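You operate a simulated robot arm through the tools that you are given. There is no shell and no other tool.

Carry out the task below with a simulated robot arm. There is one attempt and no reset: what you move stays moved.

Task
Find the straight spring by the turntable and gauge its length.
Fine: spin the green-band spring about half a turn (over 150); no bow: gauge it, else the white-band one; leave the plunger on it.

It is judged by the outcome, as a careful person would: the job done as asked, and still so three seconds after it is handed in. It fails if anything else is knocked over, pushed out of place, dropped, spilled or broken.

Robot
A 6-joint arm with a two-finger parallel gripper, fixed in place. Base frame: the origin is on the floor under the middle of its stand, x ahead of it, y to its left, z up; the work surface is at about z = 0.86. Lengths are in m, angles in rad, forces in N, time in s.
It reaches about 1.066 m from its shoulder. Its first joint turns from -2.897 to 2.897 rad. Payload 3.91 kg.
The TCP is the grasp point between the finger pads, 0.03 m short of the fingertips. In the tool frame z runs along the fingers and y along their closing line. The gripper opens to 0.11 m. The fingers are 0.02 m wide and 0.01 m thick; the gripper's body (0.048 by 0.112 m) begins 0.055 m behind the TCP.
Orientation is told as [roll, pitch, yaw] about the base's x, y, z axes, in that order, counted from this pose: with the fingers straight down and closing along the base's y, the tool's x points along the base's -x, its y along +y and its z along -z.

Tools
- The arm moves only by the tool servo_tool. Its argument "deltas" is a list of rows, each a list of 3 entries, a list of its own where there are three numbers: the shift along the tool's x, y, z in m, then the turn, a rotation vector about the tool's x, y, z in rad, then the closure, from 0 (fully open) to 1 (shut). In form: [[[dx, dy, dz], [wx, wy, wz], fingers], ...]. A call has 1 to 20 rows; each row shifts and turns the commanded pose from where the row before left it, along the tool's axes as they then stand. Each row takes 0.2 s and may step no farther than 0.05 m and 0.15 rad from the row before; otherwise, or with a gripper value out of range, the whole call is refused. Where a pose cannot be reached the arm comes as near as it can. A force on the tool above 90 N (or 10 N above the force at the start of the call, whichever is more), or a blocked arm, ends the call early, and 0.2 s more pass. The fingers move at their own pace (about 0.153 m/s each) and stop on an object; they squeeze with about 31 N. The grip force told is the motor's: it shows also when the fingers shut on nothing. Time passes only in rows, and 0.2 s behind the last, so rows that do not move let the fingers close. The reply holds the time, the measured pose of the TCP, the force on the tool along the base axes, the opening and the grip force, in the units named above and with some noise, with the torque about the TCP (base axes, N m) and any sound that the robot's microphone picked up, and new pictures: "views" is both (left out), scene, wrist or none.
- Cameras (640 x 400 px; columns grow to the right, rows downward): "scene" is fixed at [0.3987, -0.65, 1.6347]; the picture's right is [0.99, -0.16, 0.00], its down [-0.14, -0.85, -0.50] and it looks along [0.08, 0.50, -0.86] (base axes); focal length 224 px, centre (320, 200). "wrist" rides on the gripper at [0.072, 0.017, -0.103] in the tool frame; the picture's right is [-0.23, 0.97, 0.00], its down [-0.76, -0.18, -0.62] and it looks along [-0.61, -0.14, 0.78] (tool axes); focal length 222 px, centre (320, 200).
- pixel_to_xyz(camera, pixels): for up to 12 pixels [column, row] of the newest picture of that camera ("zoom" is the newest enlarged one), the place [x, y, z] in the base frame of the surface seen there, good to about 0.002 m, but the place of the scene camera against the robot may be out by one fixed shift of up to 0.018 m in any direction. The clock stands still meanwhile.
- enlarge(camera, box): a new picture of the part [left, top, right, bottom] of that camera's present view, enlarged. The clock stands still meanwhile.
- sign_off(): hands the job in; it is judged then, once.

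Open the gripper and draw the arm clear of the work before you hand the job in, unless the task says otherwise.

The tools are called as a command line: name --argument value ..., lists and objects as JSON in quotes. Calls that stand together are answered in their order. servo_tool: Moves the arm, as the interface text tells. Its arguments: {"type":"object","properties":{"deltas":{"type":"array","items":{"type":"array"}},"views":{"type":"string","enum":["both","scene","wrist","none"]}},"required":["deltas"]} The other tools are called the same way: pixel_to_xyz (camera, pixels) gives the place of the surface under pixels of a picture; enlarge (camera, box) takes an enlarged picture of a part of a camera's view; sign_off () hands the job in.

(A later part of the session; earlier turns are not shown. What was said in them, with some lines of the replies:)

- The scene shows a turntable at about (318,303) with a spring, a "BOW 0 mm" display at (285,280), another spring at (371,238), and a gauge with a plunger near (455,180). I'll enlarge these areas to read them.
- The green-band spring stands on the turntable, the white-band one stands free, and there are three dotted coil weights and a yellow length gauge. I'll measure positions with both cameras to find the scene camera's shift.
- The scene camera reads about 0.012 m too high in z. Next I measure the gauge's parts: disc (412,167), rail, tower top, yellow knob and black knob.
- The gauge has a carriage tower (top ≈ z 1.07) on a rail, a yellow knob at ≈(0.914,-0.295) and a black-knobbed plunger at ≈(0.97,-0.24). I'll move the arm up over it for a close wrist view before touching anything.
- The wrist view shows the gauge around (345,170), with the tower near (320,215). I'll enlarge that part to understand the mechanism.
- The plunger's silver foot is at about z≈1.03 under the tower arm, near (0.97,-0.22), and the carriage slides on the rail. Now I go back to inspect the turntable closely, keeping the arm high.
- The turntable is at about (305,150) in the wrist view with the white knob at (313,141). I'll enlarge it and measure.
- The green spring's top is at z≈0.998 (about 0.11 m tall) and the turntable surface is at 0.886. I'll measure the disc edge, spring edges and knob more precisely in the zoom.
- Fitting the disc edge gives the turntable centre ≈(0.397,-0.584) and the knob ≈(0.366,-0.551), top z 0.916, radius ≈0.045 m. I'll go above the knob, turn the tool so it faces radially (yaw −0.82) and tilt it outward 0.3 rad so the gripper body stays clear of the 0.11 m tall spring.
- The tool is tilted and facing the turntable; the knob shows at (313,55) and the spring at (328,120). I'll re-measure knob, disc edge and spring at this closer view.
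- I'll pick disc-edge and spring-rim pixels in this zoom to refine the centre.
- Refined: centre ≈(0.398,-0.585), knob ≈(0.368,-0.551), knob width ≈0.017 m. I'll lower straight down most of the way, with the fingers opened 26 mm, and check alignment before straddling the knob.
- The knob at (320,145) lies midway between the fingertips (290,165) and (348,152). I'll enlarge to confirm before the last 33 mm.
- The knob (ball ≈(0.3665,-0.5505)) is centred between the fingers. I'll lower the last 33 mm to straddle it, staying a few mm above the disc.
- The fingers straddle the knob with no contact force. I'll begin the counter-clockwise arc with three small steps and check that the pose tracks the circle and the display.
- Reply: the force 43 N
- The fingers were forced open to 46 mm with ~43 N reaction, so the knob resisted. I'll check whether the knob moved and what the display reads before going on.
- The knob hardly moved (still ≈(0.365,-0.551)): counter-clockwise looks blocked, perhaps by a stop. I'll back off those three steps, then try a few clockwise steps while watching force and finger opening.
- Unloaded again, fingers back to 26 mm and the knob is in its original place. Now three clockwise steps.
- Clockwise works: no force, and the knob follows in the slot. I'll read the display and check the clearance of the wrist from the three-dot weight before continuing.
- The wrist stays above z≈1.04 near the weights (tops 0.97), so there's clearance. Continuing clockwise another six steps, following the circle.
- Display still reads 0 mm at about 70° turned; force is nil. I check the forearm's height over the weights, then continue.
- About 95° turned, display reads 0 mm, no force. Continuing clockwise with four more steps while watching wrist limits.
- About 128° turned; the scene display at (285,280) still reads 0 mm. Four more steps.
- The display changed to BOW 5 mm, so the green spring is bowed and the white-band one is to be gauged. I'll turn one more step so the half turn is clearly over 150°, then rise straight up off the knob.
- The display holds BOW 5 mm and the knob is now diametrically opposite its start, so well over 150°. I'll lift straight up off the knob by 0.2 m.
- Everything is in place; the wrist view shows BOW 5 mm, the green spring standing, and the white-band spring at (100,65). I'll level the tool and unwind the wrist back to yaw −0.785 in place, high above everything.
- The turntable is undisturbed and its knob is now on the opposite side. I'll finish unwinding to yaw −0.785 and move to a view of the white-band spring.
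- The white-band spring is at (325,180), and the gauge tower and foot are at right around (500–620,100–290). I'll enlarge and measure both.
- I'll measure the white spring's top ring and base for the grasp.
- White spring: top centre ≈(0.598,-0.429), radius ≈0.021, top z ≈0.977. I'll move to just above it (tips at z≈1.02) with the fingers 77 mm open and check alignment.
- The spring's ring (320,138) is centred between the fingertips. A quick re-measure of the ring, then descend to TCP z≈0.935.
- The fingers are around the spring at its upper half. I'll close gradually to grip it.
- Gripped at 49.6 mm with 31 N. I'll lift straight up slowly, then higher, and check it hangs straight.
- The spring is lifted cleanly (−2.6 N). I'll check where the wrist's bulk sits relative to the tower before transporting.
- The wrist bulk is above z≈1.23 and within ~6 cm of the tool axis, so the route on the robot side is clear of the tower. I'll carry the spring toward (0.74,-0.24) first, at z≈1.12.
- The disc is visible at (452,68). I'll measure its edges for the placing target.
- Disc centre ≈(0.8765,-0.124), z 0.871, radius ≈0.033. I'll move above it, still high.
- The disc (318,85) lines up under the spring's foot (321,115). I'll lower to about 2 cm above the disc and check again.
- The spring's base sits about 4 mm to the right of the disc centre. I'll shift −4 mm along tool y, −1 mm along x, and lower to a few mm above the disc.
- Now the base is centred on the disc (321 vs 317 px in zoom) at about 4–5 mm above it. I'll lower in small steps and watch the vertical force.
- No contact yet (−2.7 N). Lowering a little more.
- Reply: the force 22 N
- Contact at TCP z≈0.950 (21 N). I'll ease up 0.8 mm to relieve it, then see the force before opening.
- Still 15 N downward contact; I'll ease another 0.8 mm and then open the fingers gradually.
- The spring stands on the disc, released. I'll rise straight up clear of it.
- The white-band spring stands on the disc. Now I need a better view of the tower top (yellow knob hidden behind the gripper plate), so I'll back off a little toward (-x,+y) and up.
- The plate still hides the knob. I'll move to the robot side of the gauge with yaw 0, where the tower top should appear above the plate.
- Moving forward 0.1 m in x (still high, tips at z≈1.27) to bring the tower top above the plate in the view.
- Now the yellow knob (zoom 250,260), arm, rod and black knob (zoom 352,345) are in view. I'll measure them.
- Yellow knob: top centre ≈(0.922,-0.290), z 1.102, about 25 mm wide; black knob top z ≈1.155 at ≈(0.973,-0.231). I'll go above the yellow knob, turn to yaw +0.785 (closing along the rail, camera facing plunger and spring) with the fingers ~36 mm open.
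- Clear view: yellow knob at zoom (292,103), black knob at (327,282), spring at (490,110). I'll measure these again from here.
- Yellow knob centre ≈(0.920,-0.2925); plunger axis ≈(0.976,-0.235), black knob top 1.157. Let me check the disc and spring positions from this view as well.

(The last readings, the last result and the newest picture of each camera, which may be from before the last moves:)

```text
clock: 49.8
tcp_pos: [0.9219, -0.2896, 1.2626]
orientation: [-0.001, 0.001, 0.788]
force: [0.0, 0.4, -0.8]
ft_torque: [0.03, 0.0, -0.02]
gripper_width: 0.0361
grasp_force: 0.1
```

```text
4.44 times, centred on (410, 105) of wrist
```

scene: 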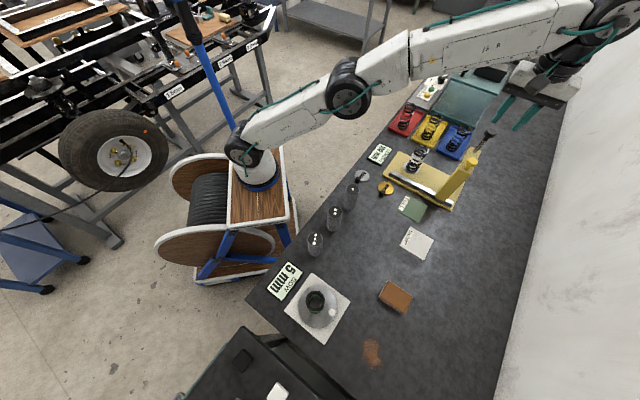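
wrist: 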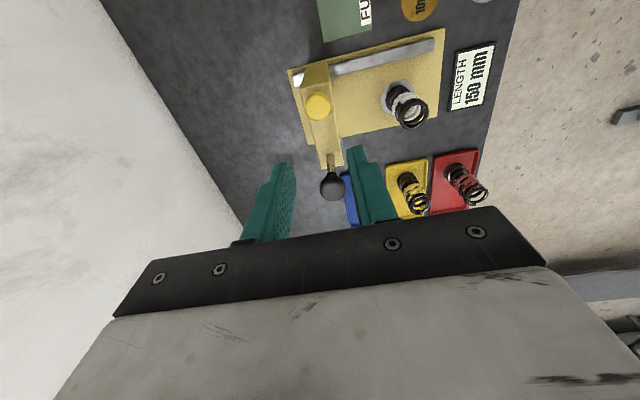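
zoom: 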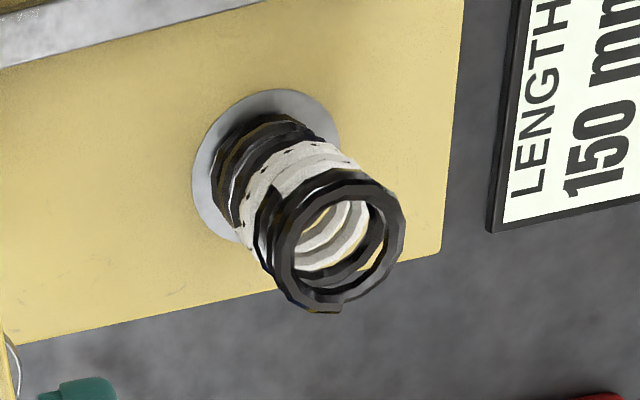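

pixel_to_xyz --camera "zoom" --pixels '[[196, 165], [215, 125], [265, 93], [310, 97], [335, 125], [205, 205], [230, 235], [272, 245], [400, 230], [330, 180], [325, 307], [385, 200]]'

pixel_to_xyz --camera "zoom" --pixels '[[280, 270], [300, 300], [355, 300], [385, 275], [395, 215], [365, 182], [345, 183], [300, 200], [275, 235], [5, 62], [250, 3], [100, 30]]'

```text
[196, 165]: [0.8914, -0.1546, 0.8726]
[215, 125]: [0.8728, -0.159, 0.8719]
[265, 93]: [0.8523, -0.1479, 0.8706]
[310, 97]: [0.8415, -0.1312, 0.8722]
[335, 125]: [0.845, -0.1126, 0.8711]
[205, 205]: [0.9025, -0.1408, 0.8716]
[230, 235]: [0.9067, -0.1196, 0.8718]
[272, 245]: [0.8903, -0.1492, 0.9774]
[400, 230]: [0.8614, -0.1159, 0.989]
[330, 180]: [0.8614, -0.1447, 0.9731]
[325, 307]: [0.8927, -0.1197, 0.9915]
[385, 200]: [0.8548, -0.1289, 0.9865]
```

```text
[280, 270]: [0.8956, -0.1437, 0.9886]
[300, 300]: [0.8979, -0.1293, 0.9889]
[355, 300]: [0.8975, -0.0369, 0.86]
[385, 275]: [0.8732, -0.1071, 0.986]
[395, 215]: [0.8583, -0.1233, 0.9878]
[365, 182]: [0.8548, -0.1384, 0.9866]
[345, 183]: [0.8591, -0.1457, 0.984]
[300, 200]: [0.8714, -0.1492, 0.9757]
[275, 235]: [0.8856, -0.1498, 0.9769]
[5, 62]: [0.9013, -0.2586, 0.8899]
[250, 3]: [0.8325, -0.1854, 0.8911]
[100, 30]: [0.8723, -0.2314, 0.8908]
```

Disc centre ≈(0.8746,-0.1265), spring centre ≈(0.877,-0.128): so the carriage must slide ≈0.147 m along (-0.707,+0.707). First I descend around the yellow knob to TCP z≈1.13, then check.

servo_tool --deltas '[[[0.0034, -0.0007, 0.03], [0, 0, 0], 0.67], [[0, 0, 0.03], [0, 0, 0], 0.67], [[0, 0, 0.03], [0, 0, 0], 0.67], [[0, 0, 0.03], [0, 0, 0], 0.67], [[0, 0, 0.01], [0, 0, 0], 0.67], [[0, 0, 0], [0, 0, 0], 0.67]]' --views "both"

enlarge --camera "wrist" --box '[220, 60, 440, 240]'

enlarge --camera "scene" --box '[390, 60, 570, 220]'

```text
clock: 51.2
tcp_pos: [0.9202, -0.2923, 1.1335]
orientation: [0.0, 0.001, 0.784]
force: [-0.2, -1.0, 0.1]
ft_torque: [0.02, -0.02, -0.02]
gripper_width: 0.0364
grasp_force: 0.1
```

scene: 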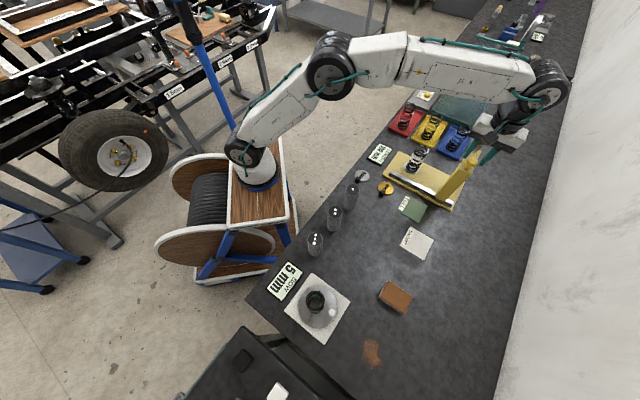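
wrist: 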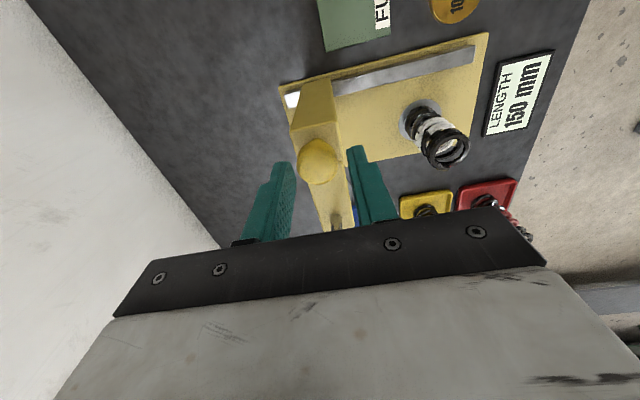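

```text
2.22 times, centred on (330, 150) of wrist
```

zoom: 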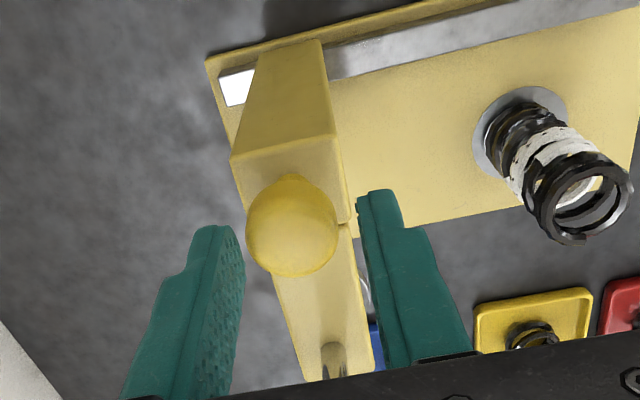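

```text
2.50 times, centred on (480, 140) of scene
```

zoom: 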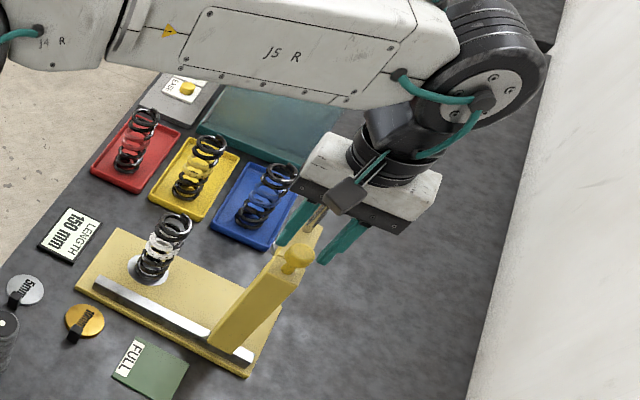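

The yellow knob (zoom 292,225) is centred between the fingertips. Lowering the last ~17 mm so the tips straddle the knob.

servo_tool --deltas '[[[0, 0, 0.006], [0, 0, 0], 0.67], [[0, 0, 0.006], [0, 0, 0], 0.67], [[0, 0, 0.005], [0, 0, 0], 0.67], [[0, 0, 0], [0, 0, 0], 0.67]]' --views "both"

enlarge --camera "wrist" --box '[220, 60, 440, 240]'

```text
clock: 52.2
tcp_pos: [0.9196, -0.2935, 1.1166]
orientation: [0.001, -0.001, 0.785]
force: [-0.3, 0.4, -1.1]
ft_torque: [0.0, 0.0, 0.0]
gripper_width: 0.0363
grasp_force: 0.0
```

scene: 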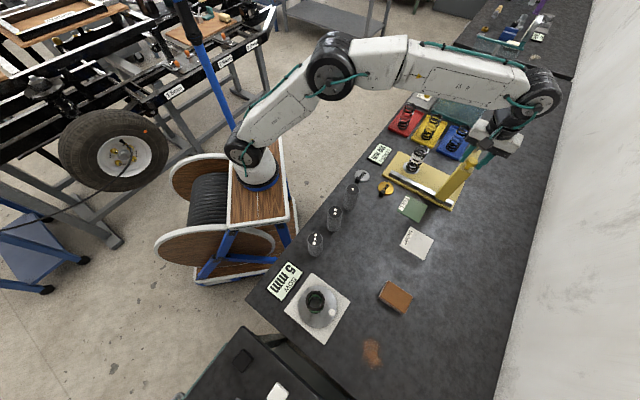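
wrist: 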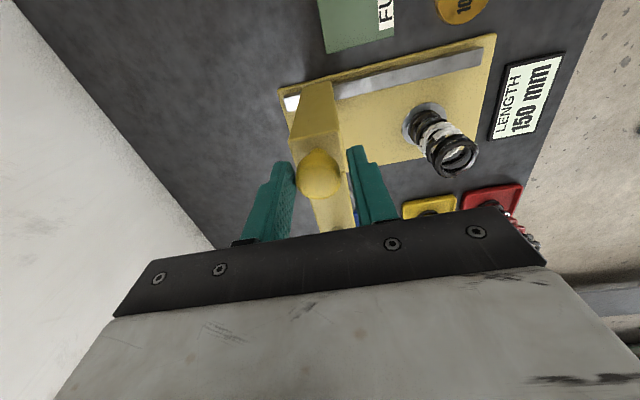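

```text
2.22 times, centred on (330, 150) of wrist
```

zoom: 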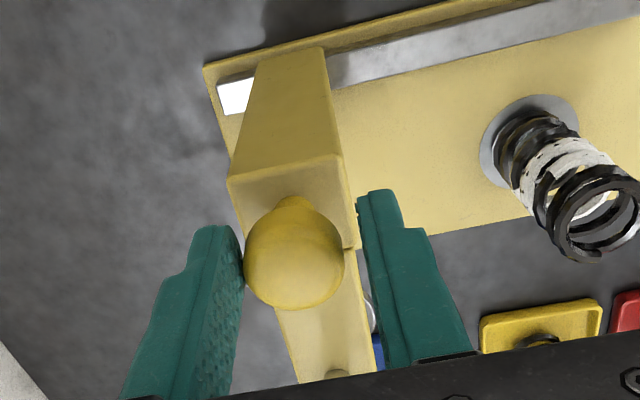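

The fingers straddle the knob with the left one almost touching. I'll close to grip it.

servo_tool --deltas '[[[0, 0, 0], [0, 0, 0], 0.72], [[0, 0, 0], [0, 0, 0], 0.76], [[0, 0, 0], [0, 0, 0], 0.82], [[0, 0, 0], [0, 0, 0], 0.85], [[0, 0, 0], [0, 0, 0], 0.85]]' --views "wrist"

```text
clock: 53.4
tcp_pos: [0.9195, -0.2931, 1.1177]
orientation: [-0.001, 0.0, 0.785]
force: [0.2, 0.0, -1.0]
ft_torque: [0.02, 0.03, -0.02]
gripper_width: 0.0297
grasp_force: 45.3
```

wrist: 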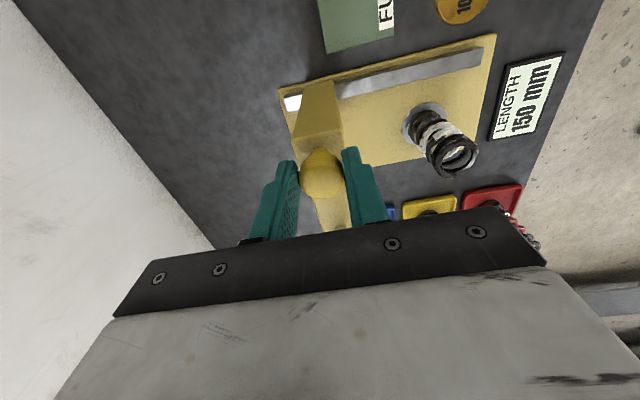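

Gripped (29.7 mm, 45 N). Now I'll slide it along tool +y by a small test amount and watch the force.

servo_tool --deltas '[[[0, 0.008, 0], [0, 0, 0], 0.85], [[0, 0.01, 0], [0, 0, 0], 0.85], [[0, 0, 0], [0, 0, 0], 0.85]]' --views "both"

```text
clock: 54.2
tcp_pos: [0.9074, -0.2807, 1.117]
orientation: [-0.001, 0.0, 0.786]
force: [-0.4, -0.1, 6.5]
ft_torque: [-0.21, 0.29, 0.04]
gripper_width: 0.0298
grasp_force: 45.1
```

scene: 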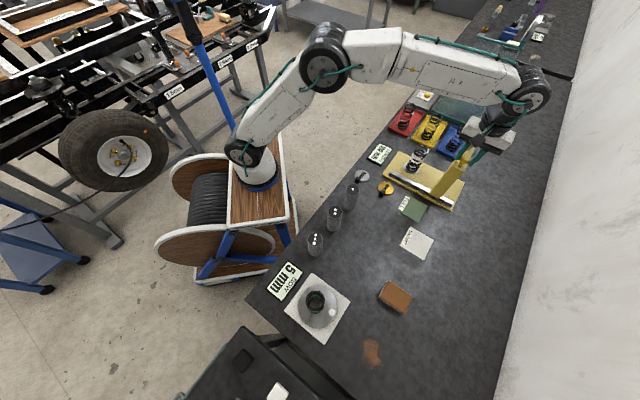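
wrist: 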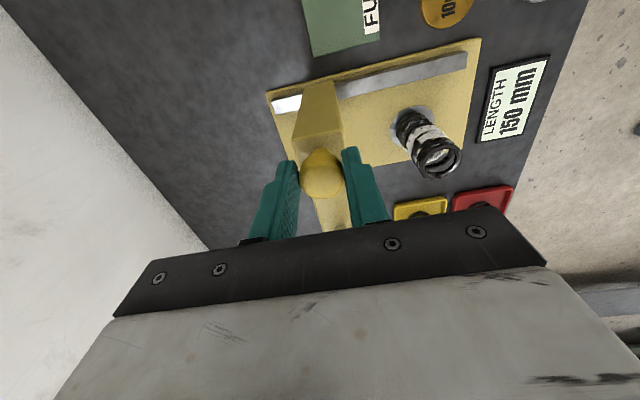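

The carriage slides with almost no force. I'll continue 0.09 m in small steps.

servo_tool --deltas '[[[0, 0.01, 0], [0, 0, 0], 0.85], [[0, 0.01, 0], [0, 0, 0], 0.85], [[0, 0.01, 0], [0, 0, 0], 0.85], [[0, 0.01, 0], [0, 0, 0], 0.85], [[0, 0.01, 0], [0, 0, 0], 0.85], [[0, 0.01, 0], [0, 0, 0], 0.85], [[0, 0.01, 0], [0, 0, 0], 0.85], [[0, 0.01, 0], [0, 0, 0], 0.85], [[0, 0.01, 0], [0, 0, 0], 0.85], [[0, 0, 0], [0, 0, 0], 0.85]]' --views "both"

enlarge --camera "wrist" --box '[240, 60, 460, 240]'

enlarge --camera "scene" --box '[370, 60, 550, 220]'

```text
clock: 56.4
tcp_pos: [0.841, -0.217, 1.1171]
orientation: [0.003, -0.001, 0.786]
force: [0.8, 2.8, 0.9]
ft_torque: [0.68, -0.56, 0.01]
gripper_width: 0.0297
grasp_force: 45.0
```

scene: 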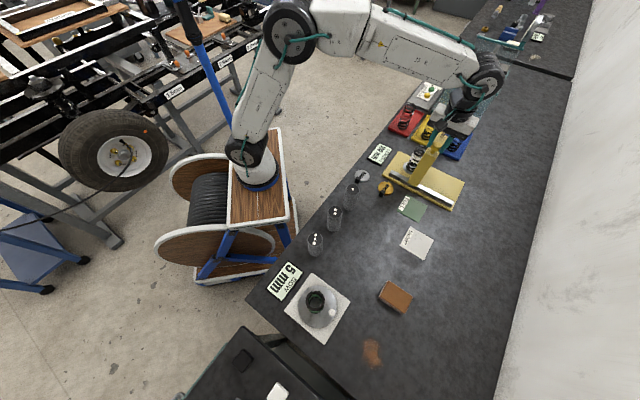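
wrist: 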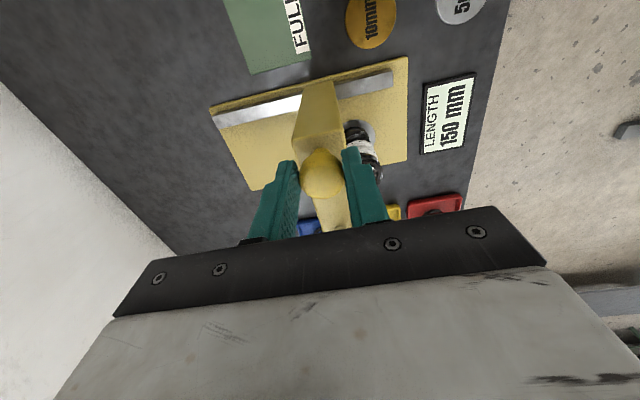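

```text
2.22 times, centred on (350, 150) of wrist
```

zoom: 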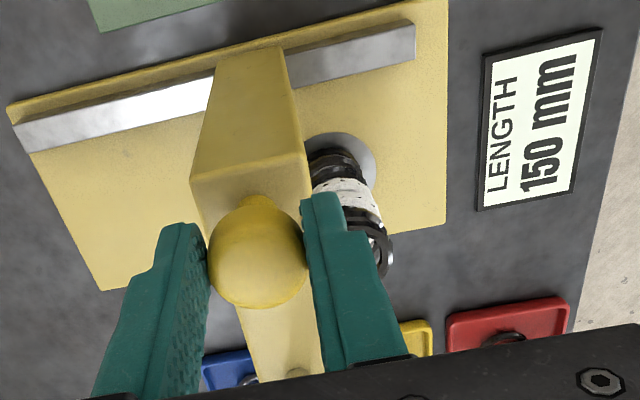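

```text
2.50 times, centred on (460, 140) of scene
```

zoom: 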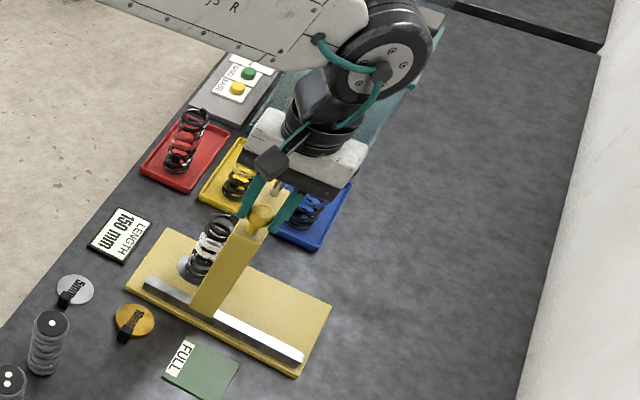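

Slid 0.109 m so far; about 0.038 m remains to bring the plunger over the spring. Continuing carefully.

servo_tool --deltas '[[[0, 0.008, 0], [0, 0, 0], 0.85], [[0, 0.008, 0], [0, 0, 0], 0.85], [[0, 0.008, 0], [0, 0, 0], 0.85], [[0, 0.007, 0], [0, 0, 0], 0.85], [[0, 0, 0], [0, 0, 0], 0.85]]' --views "both"

enlarge --camera "wrist" --box '[240, 60, 460, 240]'

enlarge --camera "scene" --box '[370, 100, 490, 220]'

```text
clock: 57.6
tcp_pos: [0.8198, -0.1954, 1.1167]
orientation: [-0.001, 0.0, 0.786]
force: [0.4, 1.1, -4.0]
ft_torque: [-0.03, 0.05, -0.21]
gripper_width: 0.0298
grasp_force: 45.1
```

scene: 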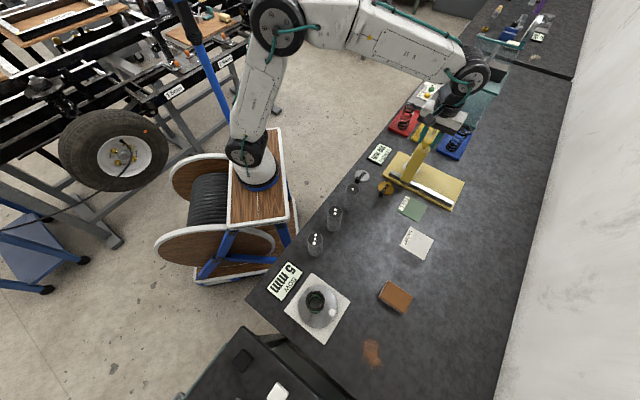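
wrist: 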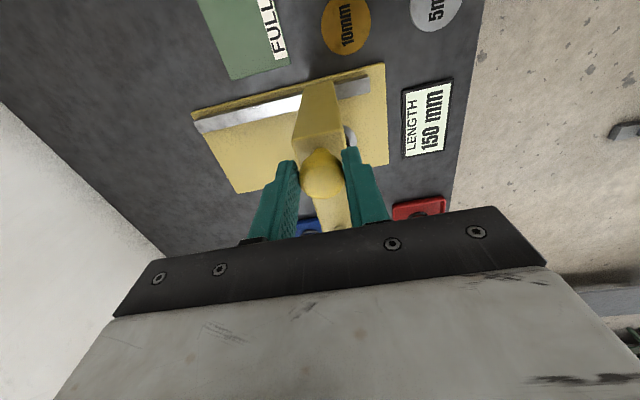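

```text
2.22 times, centred on (350, 150) of wrist
```

zoom: 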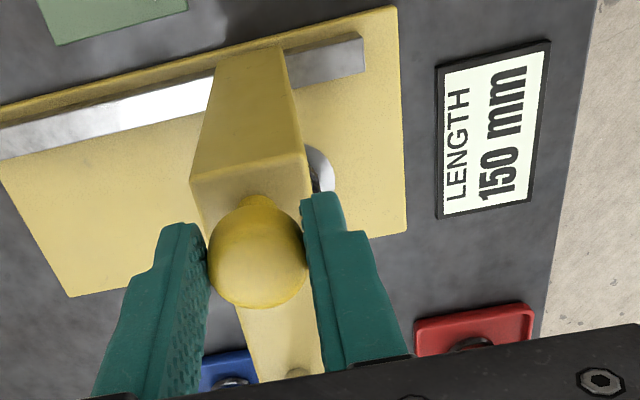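

```text
3.33 times, centred on (430, 160) of scene
```

zoom: 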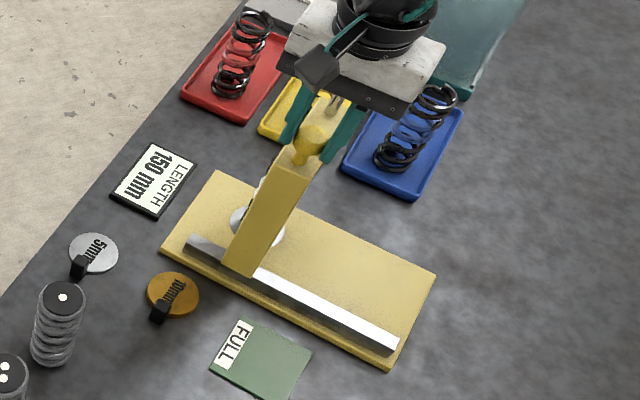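

Now u≈0.718 against a target of ≈0.710. Moving 7 mm more.

servo_tool --deltas '[[[0, 0.004, 0], [0, 0, 0], 0.85], [[0, 0.003, 0], [0, 0, 0], 0.85], [[0, 0, 0], [0, 0, 0], 0.85], [[0, 0, 0], [0, 0, 0], 0.85]]' --views "none"

```text
clock: 58.6
tcp_pos: [0.8166, -0.1903, 1.1165]
orientation: [0.001, 0.0, 0.785]
force: [-0.2, 0.3, -8.4]
ft_torque: [-0.24, 0.11, 0.11]
gripper_width: 0.0299
grasp_force: 44.9
```

u≈0.712, which matches the spring (0.711). I'll open the fingers and rise to check the alignment.

servo_tool --deltas '[[[0, 0, 0], [0, 0, 0], 0.7], [[0, 0, 0], [0, 0, 0], 0.67], [[0, 0, 0], [0, 0, 0], 0.67], [[0, 0, -0.02], [0, 0, 0], 0.67], [[0, 0, -0.03], [0, 0, 0], 0.67], [[0, 0, -0.03], [0, 0, 0], 0.67], [[0, 0, -0.03], [0, 0, 0], 0.67], [[0, 0, -0.03], [0, 0, 0], 0.67], [[0, 0, 0], [0, 0, 0], 0.67]]' --views "both"

enlarge --camera "wrist" --box '[220, 60, 440, 240]'

enlarge --camera "scene" --box '[370, 100, 490, 220]'

```text
clock: 60.6
tcp_pos: [0.8177, -0.1906, 1.2573]
orientation: [0.0, -0.001, 0.784]
force: [0.4, -0.4, -1.2]
ft_torque: [0.0, 0.0, -0.01]
gripper_width: 0.0362
grasp_force: 0.1
```

scene: 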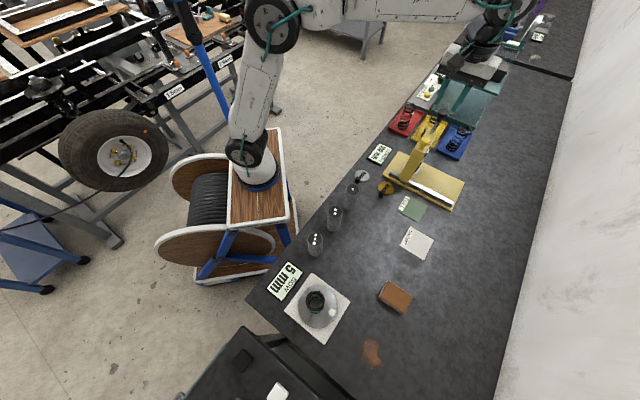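
wrist: 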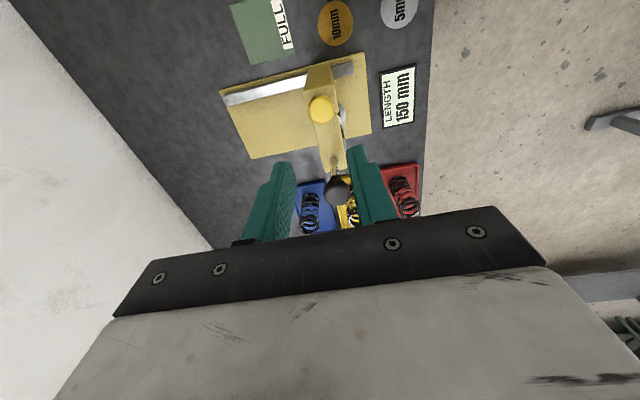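

```text
2.22 times, centred on (330, 150) of wrist
```

zoom: 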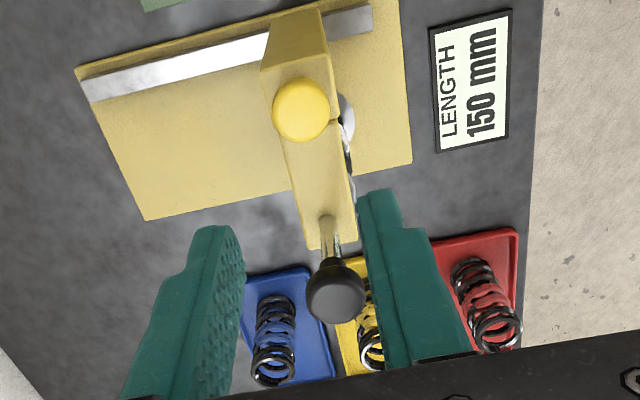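

```text
3.33 times, centred on (430, 160) of scene
```

zoom: 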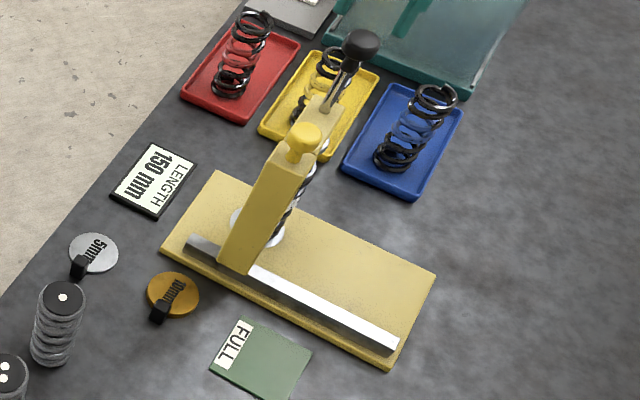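

The carriage stayed put. I'll measure the knob positions now to compute where the plunger axis is relative to the spring.

pixel_to_xyz --camera "zoom" --pixels '[[300, 200], [310, 90], [280, 90], [240, 100]]'

pixel_to_xyz --camera "wrist" --pixels '[[310, 109], [333, 107], [321, 99], [321, 120], [326, 192], [349, 190], [337, 202], [338, 188], [333, 167], [343, 168], [338, 160]]'

```text
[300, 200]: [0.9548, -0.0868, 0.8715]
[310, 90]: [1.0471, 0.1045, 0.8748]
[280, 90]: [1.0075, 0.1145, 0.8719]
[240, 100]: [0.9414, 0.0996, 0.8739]
```

```text
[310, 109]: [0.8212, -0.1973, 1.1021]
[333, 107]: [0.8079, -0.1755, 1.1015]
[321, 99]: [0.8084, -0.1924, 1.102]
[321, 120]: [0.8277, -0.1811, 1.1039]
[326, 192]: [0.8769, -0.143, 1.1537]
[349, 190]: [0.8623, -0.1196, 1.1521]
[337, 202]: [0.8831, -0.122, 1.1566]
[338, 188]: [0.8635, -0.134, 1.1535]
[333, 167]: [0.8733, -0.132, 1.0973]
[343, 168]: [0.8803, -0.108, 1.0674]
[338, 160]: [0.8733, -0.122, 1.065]
```

Plunger axis ≈(0.873,-0.130), within ~4 mm of the spring's centre. I'll move over the black knob with the fingers shut and come down to just above it.

servo_tool --deltas '[[[-0.0411, 0.0018, 0], [0, 0, 0], 1], [[-0.0411, 0.0018, 0], [0, 0, 0], 1], [[0, 0, 0.02], [0, 0, 0], 1], [[0, 0, 0.02], [0, 0, 0], 1], [[0, 0, 0.015], [0, 0, 0], 1], [[0, 0, 0], [0, 0, 0], 1]]' --views "both"

enlarge --camera "wrist" --box '[220, 60, 440, 240]'

enlarge --camera "scene" --box '[370, 60, 510, 220]'

```text
clock: 62.0
tcp_pos: [0.8711, -0.1297, 1.2018]
orientation: [-0.001, -0.002, 0.785]
force: [0.5, 0.8, -0.8]
ft_torque: [-0.01, -0.01, -0.02]
gripper_width: 0.0
grasp_force: 31.2
```

scene: 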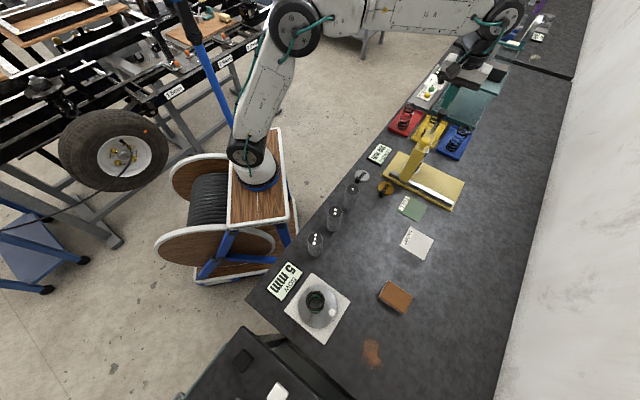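
wrist: 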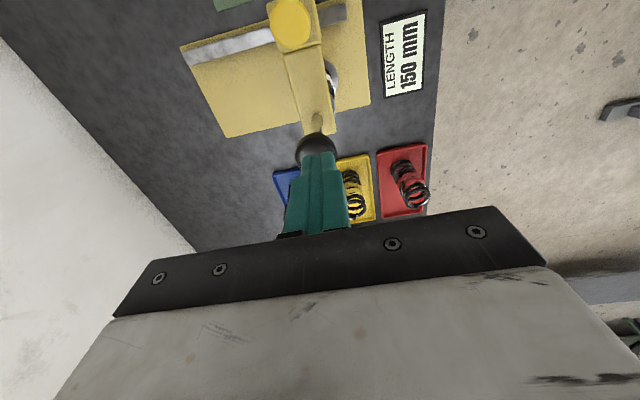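

```text
2.22 times, centred on (330, 150) of wrist
```

zoom: 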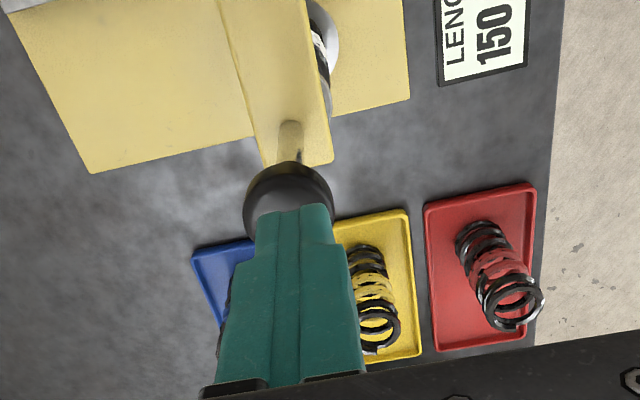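

```text
2.50 times, centred on (440, 140) of scene
```

zoom: 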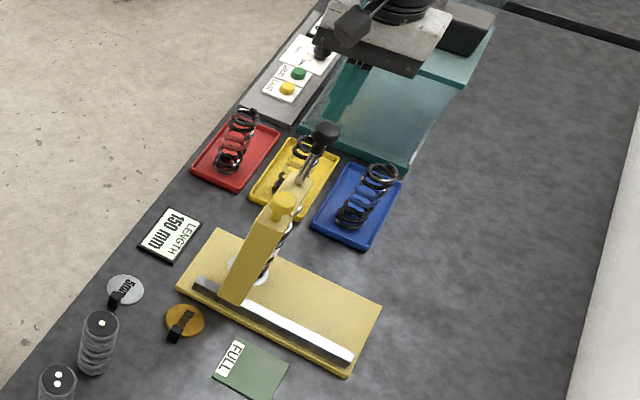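

The shut fingertips are centred above the black knob (zoom 289,200). I'll lower to about contact.

servo_tool --deltas '[[[0, 0, 0.006], [0, 0, 0], 1], [[0, 0, 0.005], [0, 0, 0], 1], [[0, 0, 0.004], [0, 0, 0], 1], [[0, 0, 0.003], [0, 0, 0], 1]]' --views "wrist"

```text
clock: 63.0
tcp_pos: [0.8705, -0.1292, 1.1843]
orientation: [0.0, -0.002, 0.784]
force: [-0.3, -0.8, 1.9]
ft_torque: [-0.05, 0.05, 0.01]
gripper_width: 0.0
grasp_force: 31.3
```

wrist: 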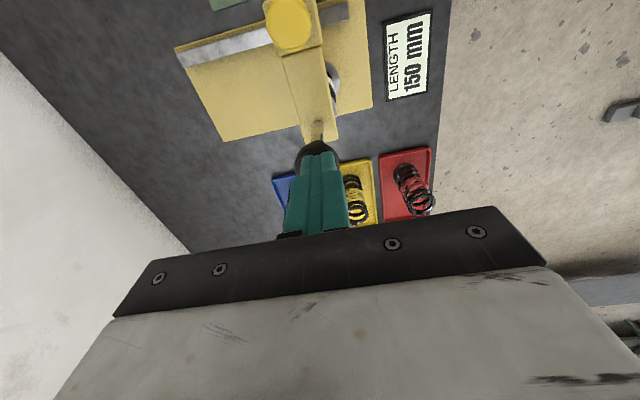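

Light contact (about 2 N) at tip z≈1.154. I'll press down 12 mm slowly and read force and display.

servo_tool --deltas '[[[0, 0, 0.003], [0, 0, 0], 1], [[0, 0, 0.003], [0, 0, 0], 1], [[0, 0, 0.003], [0, 0, 0], 1], [[0, 0, 0.003], [0, 0, 0], 1], [[0, 0, 0], [0, 0, 0], 1]]' --views "both"

enlarge --camera "wrist" --box '[260, 0, 460, 180]'

```text
clock: 64.2
tcp_pos: [0.8715, -0.13, 1.1724]
orientation: [0.0, 0.0, 0.786]
force: [-0.6, -0.5, -0.4]
ft_torque: [-0.02, 0.0, 0.01]
gripper_width: 0.0001
grasp_force: 31.1
```

scene: 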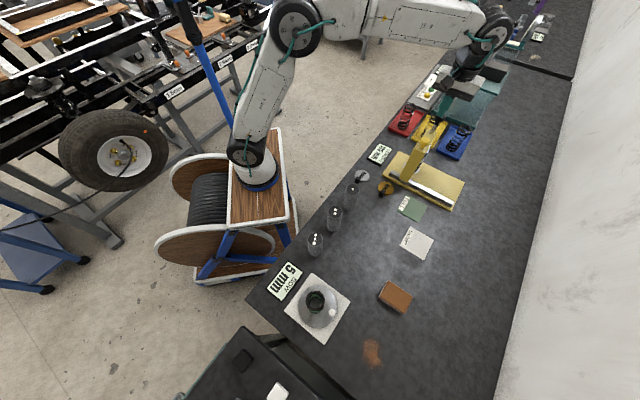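
wrist: 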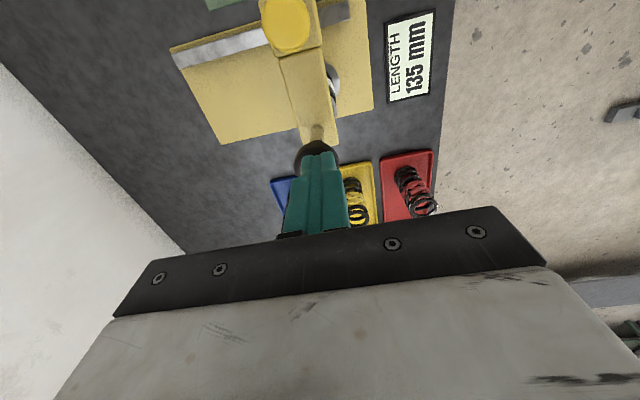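

```text
2.22 times, centred on (360, 90) of wrist
```

zoom: 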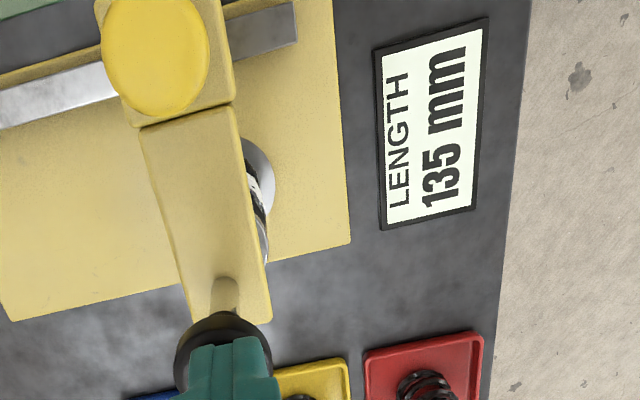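

The display dropped to 135 mm as the plunger went down. I'll press another 12 mm in small steps.

servo_tool --deltas '[[[0, 0, 0.003], [0, 0, 0], 1], [[0, 0, 0.003], [0, 0, 0], 1], [[0, 0, 0.003], [0, 0, 0], 1], [[0, 0, 0.002], [0, 0, 0], 1], [[0, 0, 0], [0, 0, 0], 1]]' --views "wrist"

enlarge --camera "wrist" --box '[260, 0, 460, 180]'

```text
clock: 65.4
tcp_pos: [0.8714, -0.1292, 1.1602]
orientation: [0.0, 0.001, 0.785]
force: [0.2, -0.2, 0.4]
ft_torque: [0.0, 0.01, -0.01]
gripper_width: 0.0
grasp_force: 31.5
```

wrist: 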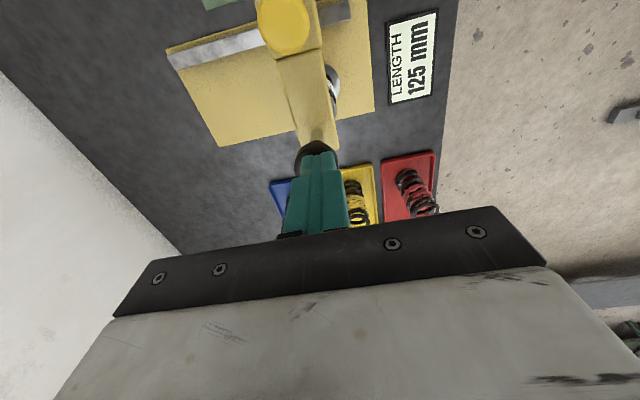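

```text
2.22 times, centred on (360, 90) of wrist
```

zoom: 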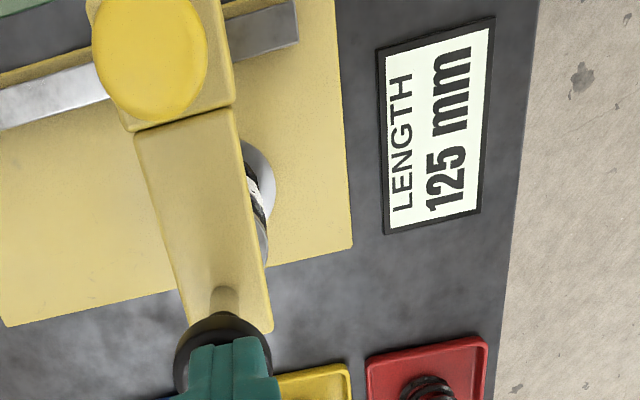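

Display 125 mm, no load yet. Going on in finer steps, watching for contact with the spring.

servo_tool --deltas '[[[0, 0, 0.0015], [0, 0, 0], 1], [[0, 0, 0.0015], [0, 0, 0], 1], [[0, 0, 0.0015], [0, 0, 0], 1], [[0, 0, 0], [0, 0, 0], 1]]' --views "wrist"

enlarge --camera "wrist" --box '[260, 0, 460, 180]'

```text
clock: 66.4
tcp_pos: [0.8708, -0.1287, 1.1565]
orientation: [0.0, -0.001, 0.787]
force: [-1.6, -0.3, 5.3]
ft_torque: [-0.06, 0.07, 0.02]
gripper_width: 0.0
grasp_force: 31.3
```

wrist: 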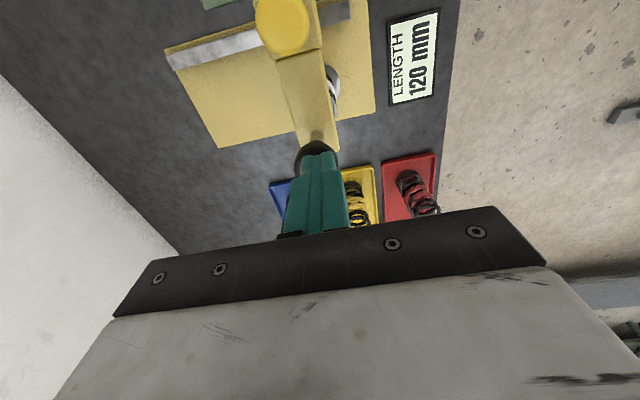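

```text
2.22 times, centred on (360, 90) of wrist
```

zoom: 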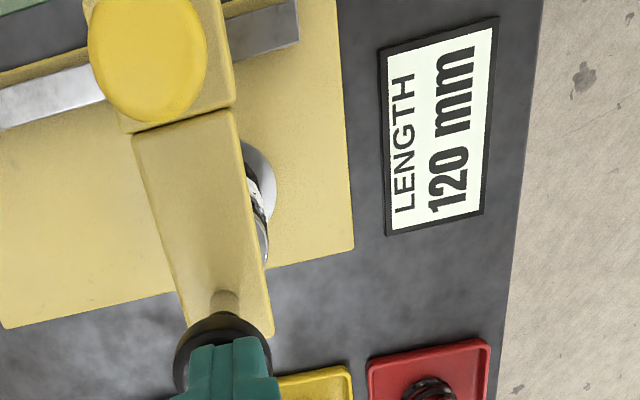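

Display 120 mm with 5 N: possibly first contact. I'll press 1 mm more to confirm that the load rises.

servo_tool --deltas '[[[0, 0, 0.001], [0, 0, 0], 1], [[0, 0, 0], [0, 0, 0], 1]]' --views "wrist"

enlarge --camera "wrist" --box '[260, 0, 460, 180]'

```text
clock: 67.0
tcp_pos: [0.8706, -0.1292, 1.1556]
orientation: [-0.001, -0.001, 0.787]
force: [1.9, -0.3, 15.9]
ft_torque: [-0.08, 0.03, -0.07]
gripper_width: 0.0001
grasp_force: 31.0
```

wrist: 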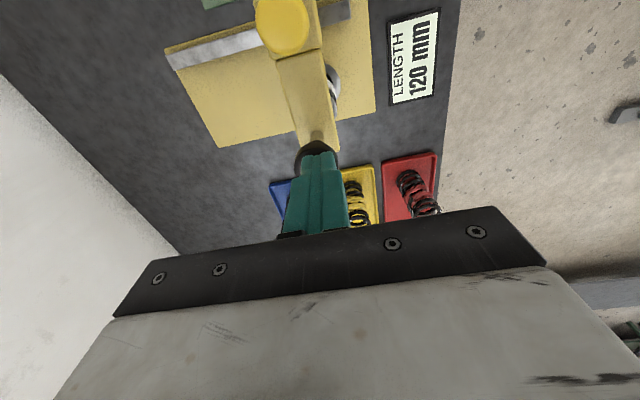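

```text
2.22 times, centred on (360, 90) of wrist
```

zoom: 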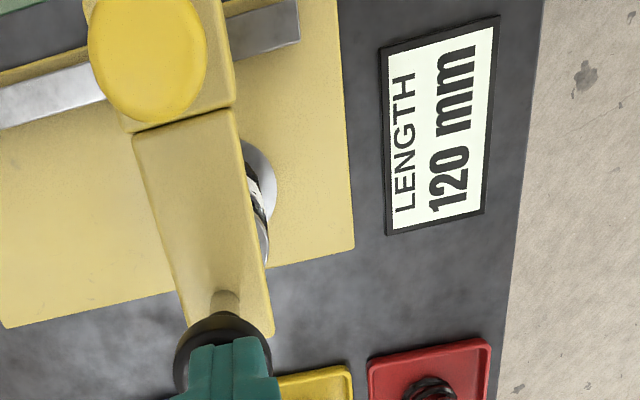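

Load rose to 16 N with the display steady at 120 mm: the plunger is on the spring. I'll lift the fingers off slowly and check it stays.

servo_tool --deltas '[[[0, 0, -0.001], [0, 0, 0], 1], [[0, 0, -0.002], [0, 0, 0], 1], [[0, 0, -0.005], [0, 0, 0], 1], [[0, 0, -0.01], [0, 0, 0], 1], [[0, 0, -0.02], [0, 0, 0], 1], [[0, 0, -0.03], [0, 0, 0], 1], [[0, 0, -0.03], [0, 0, 0], 1], [[0, 0, 0], [0, 0, 0], 1]]' --views "both"

enlarge --camera "wrist" --box '[240, 0, 440, 220]'

enlarge --camera "scene" --box '[360, 90, 500, 220]'

```text
clock: 68.8
tcp_pos: [0.8712, -0.1296, 1.2549]
orientation: [0.0, 0.0, 0.786]
force: [1.4, -0.5, 0.2]
ft_torque: [-0.02, -0.01, -0.01]
gripper_width: 0.0
grasp_force: 30.8
```

scene: 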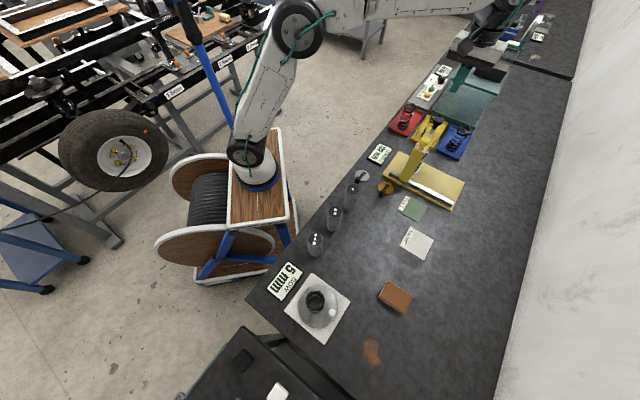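
wrist: 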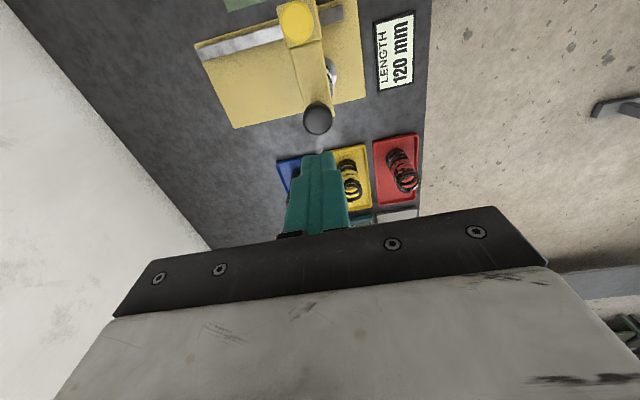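

```text
1.82 times, centred on (340, 110) of wrist
```

zoom: 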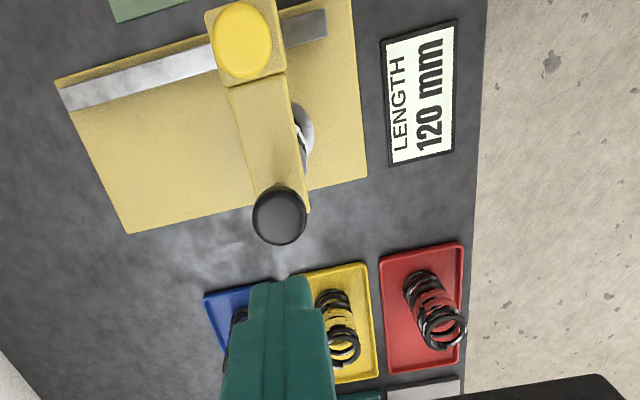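

```text
3.08 times, centred on (430, 155) of scene
```

zoom: 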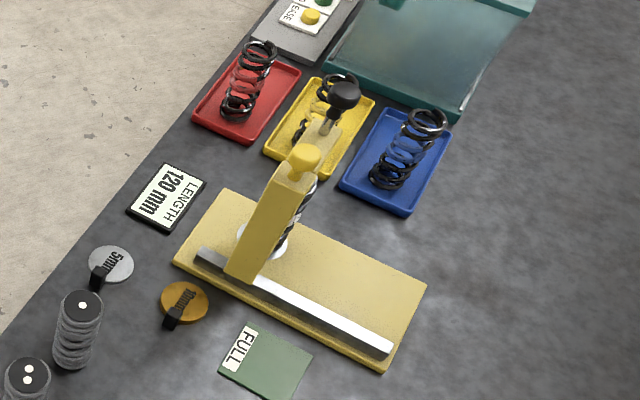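

The plunger holds at 120 mm on the spring. I'll draw the arm up and back to (0.62,-0.13), open the gripper, and look at the foot on the spring from the side.

servo_tool --deltas '[[[0, 0, -0.03], [0, 0, 0], 1], [[0, 0, -0.03], [0, 0, 0], 1], [[0.0295, 0.0295, 0], [0, 0, 0], 0.8], [[0.0295, 0.0295, 0], [0, 0, 0], 0.5], [[0.0295, 0.0295, 0], [0, 0, 0], 0.2], [[0.0295, 0.0295, 0], [0, 0, 0], 0], [[0.0295, 0.0295, 0], [0, 0, 0], 0], [[0.0295, 0.0295, 0], [0, 0, 0], 0], [[0, 0, 0.01], [0, 0, 0.131], 0], [[0, 0, 0.01], [0, 0, 0.131], 0], [[0, 0, 0.01], [0, 0, 0.131], 0], [[0, 0, 0.01], [0, 0, 0.131], 0], [[0, 0, 0.01], [0, 0, 0.131], 0], [[0, 0, 0.01], [0, 0, 0.131], 0], [[0, 0, 0], [0, 0, 0], 0]]' --views "both"

enlarge --camera "wrist" --box '[260, 80, 440, 240]'

```text
clock: 72.0
tcp_pos: [0.6216, -0.1294, 1.2522]
orientation: [-0.001, -0.001, -0.001]
force: [0.9, 0.4, -0.1]
ft_torque: [0.01, 0.03, 0.02]
gripper_width: 0.1098
grasp_force: 0.1
```

scene: 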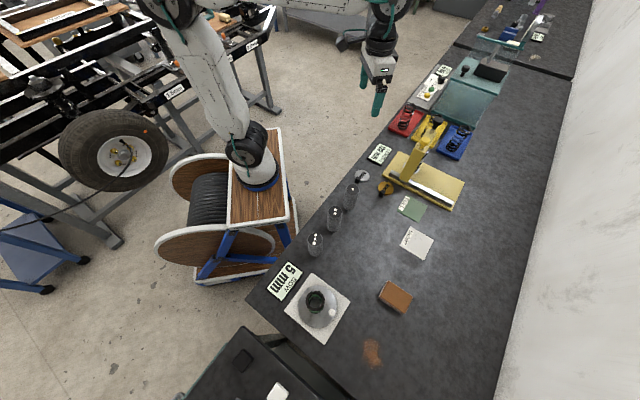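
wrist: 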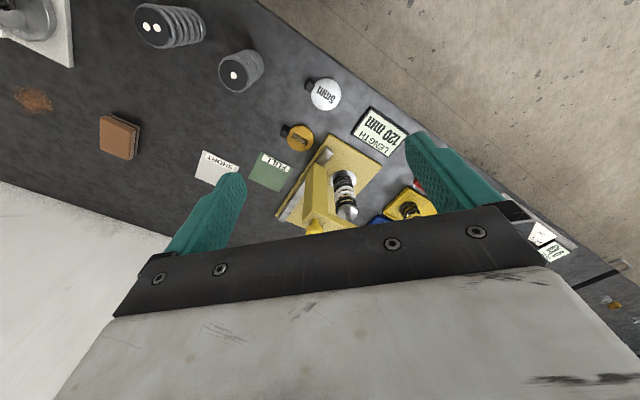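

```text
2.50 times, centred on (350, 160) of wrist
```

zoom: 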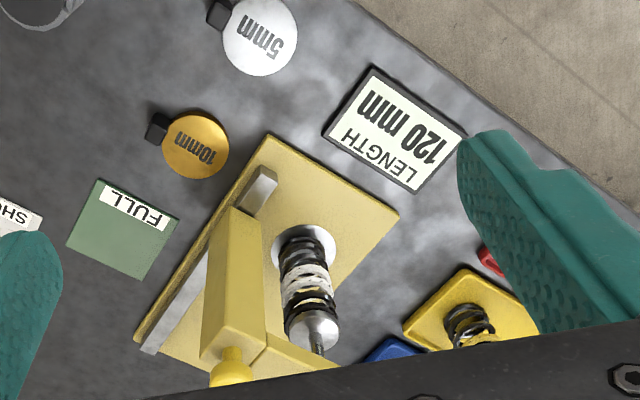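

The silver foot (zoom 318,330) rests on the white-band spring with LENGTH 120 mm, BOW still shows 5 mm, and nothing else has moved. I'll draw the arm a bit further back and up before handing in.

servo_tool --deltas '[[[0.03, -0.025, -0.025], [0, 0, 0], 0], [[0.03, -0.025, -0.025], [0, 0, 0], 0], [[0.03, -0.025, -0.025], [0, 0, 0], 0], [[0.03, -0.025, -0.025], [0, 0, 0], 0], [[0.03, -0.025, -0.025], [0, 0, 0], 0], [[0, 0, 0], [0, 0, 0], 0], [[0, 0, 0], [0, 0, 0], 0]]' --views "both"

enlarge --camera "scene" --box '[250, 90, 500, 350]'

```text
clock: 73.6
tcp_pos: [0.4711, -0.2555, 1.3805]
orientation: [0.0, 0.0, -0.001]
force: [-0.8, 0.6, -0.3]
ft_torque: [-0.04, 0.03, 0.02]
gripper_width: 0.1102
grasp_force: 0.1
```

scene: 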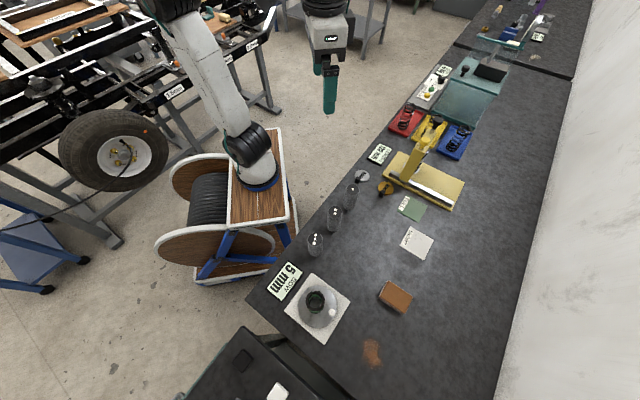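
wrist: 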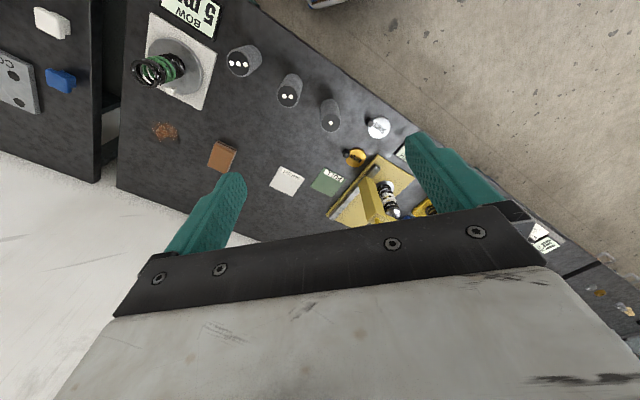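

```text
1.54 times, centred on (375, 220) of scene
```

zoom: 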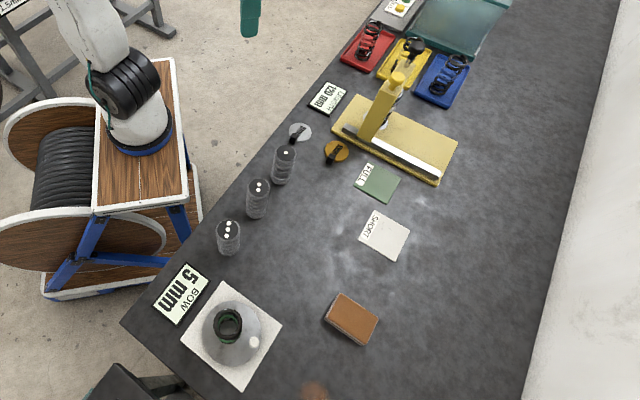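

The final pictures show BOW 5 mm with the green spring standing, the white-band spring in the gauge with the plunger on it at LENGTH 120 mm, every other object in place, and the gripper open and clear. Handing the job in.

sign_off

```text
The job is handed in.
```

The white-band spring is the straight one, and the gauge reads 120 mm with the plunger resting on it.

- **Bow check:** I turned the green-band spring clockwise well past 150°. The bow display stayed at 0 mm for most of the turn, then rose to 5 mm, so that spring is bowed. The turntable would not turn counter-clockwise: my first push that way met about 43 N, so I backed off.
- **Gauging:** I stood the white-band spring on the gauge's disc, slid the tower over it and pressed the plunger down until it met the spring. The reading stayed at 120 mm after I lifted off.
- **Left as:** The green-band spring is still standing on the turntable. The gripper is open and the arm is clear. The last pictures show nothing else moved or knocked over.
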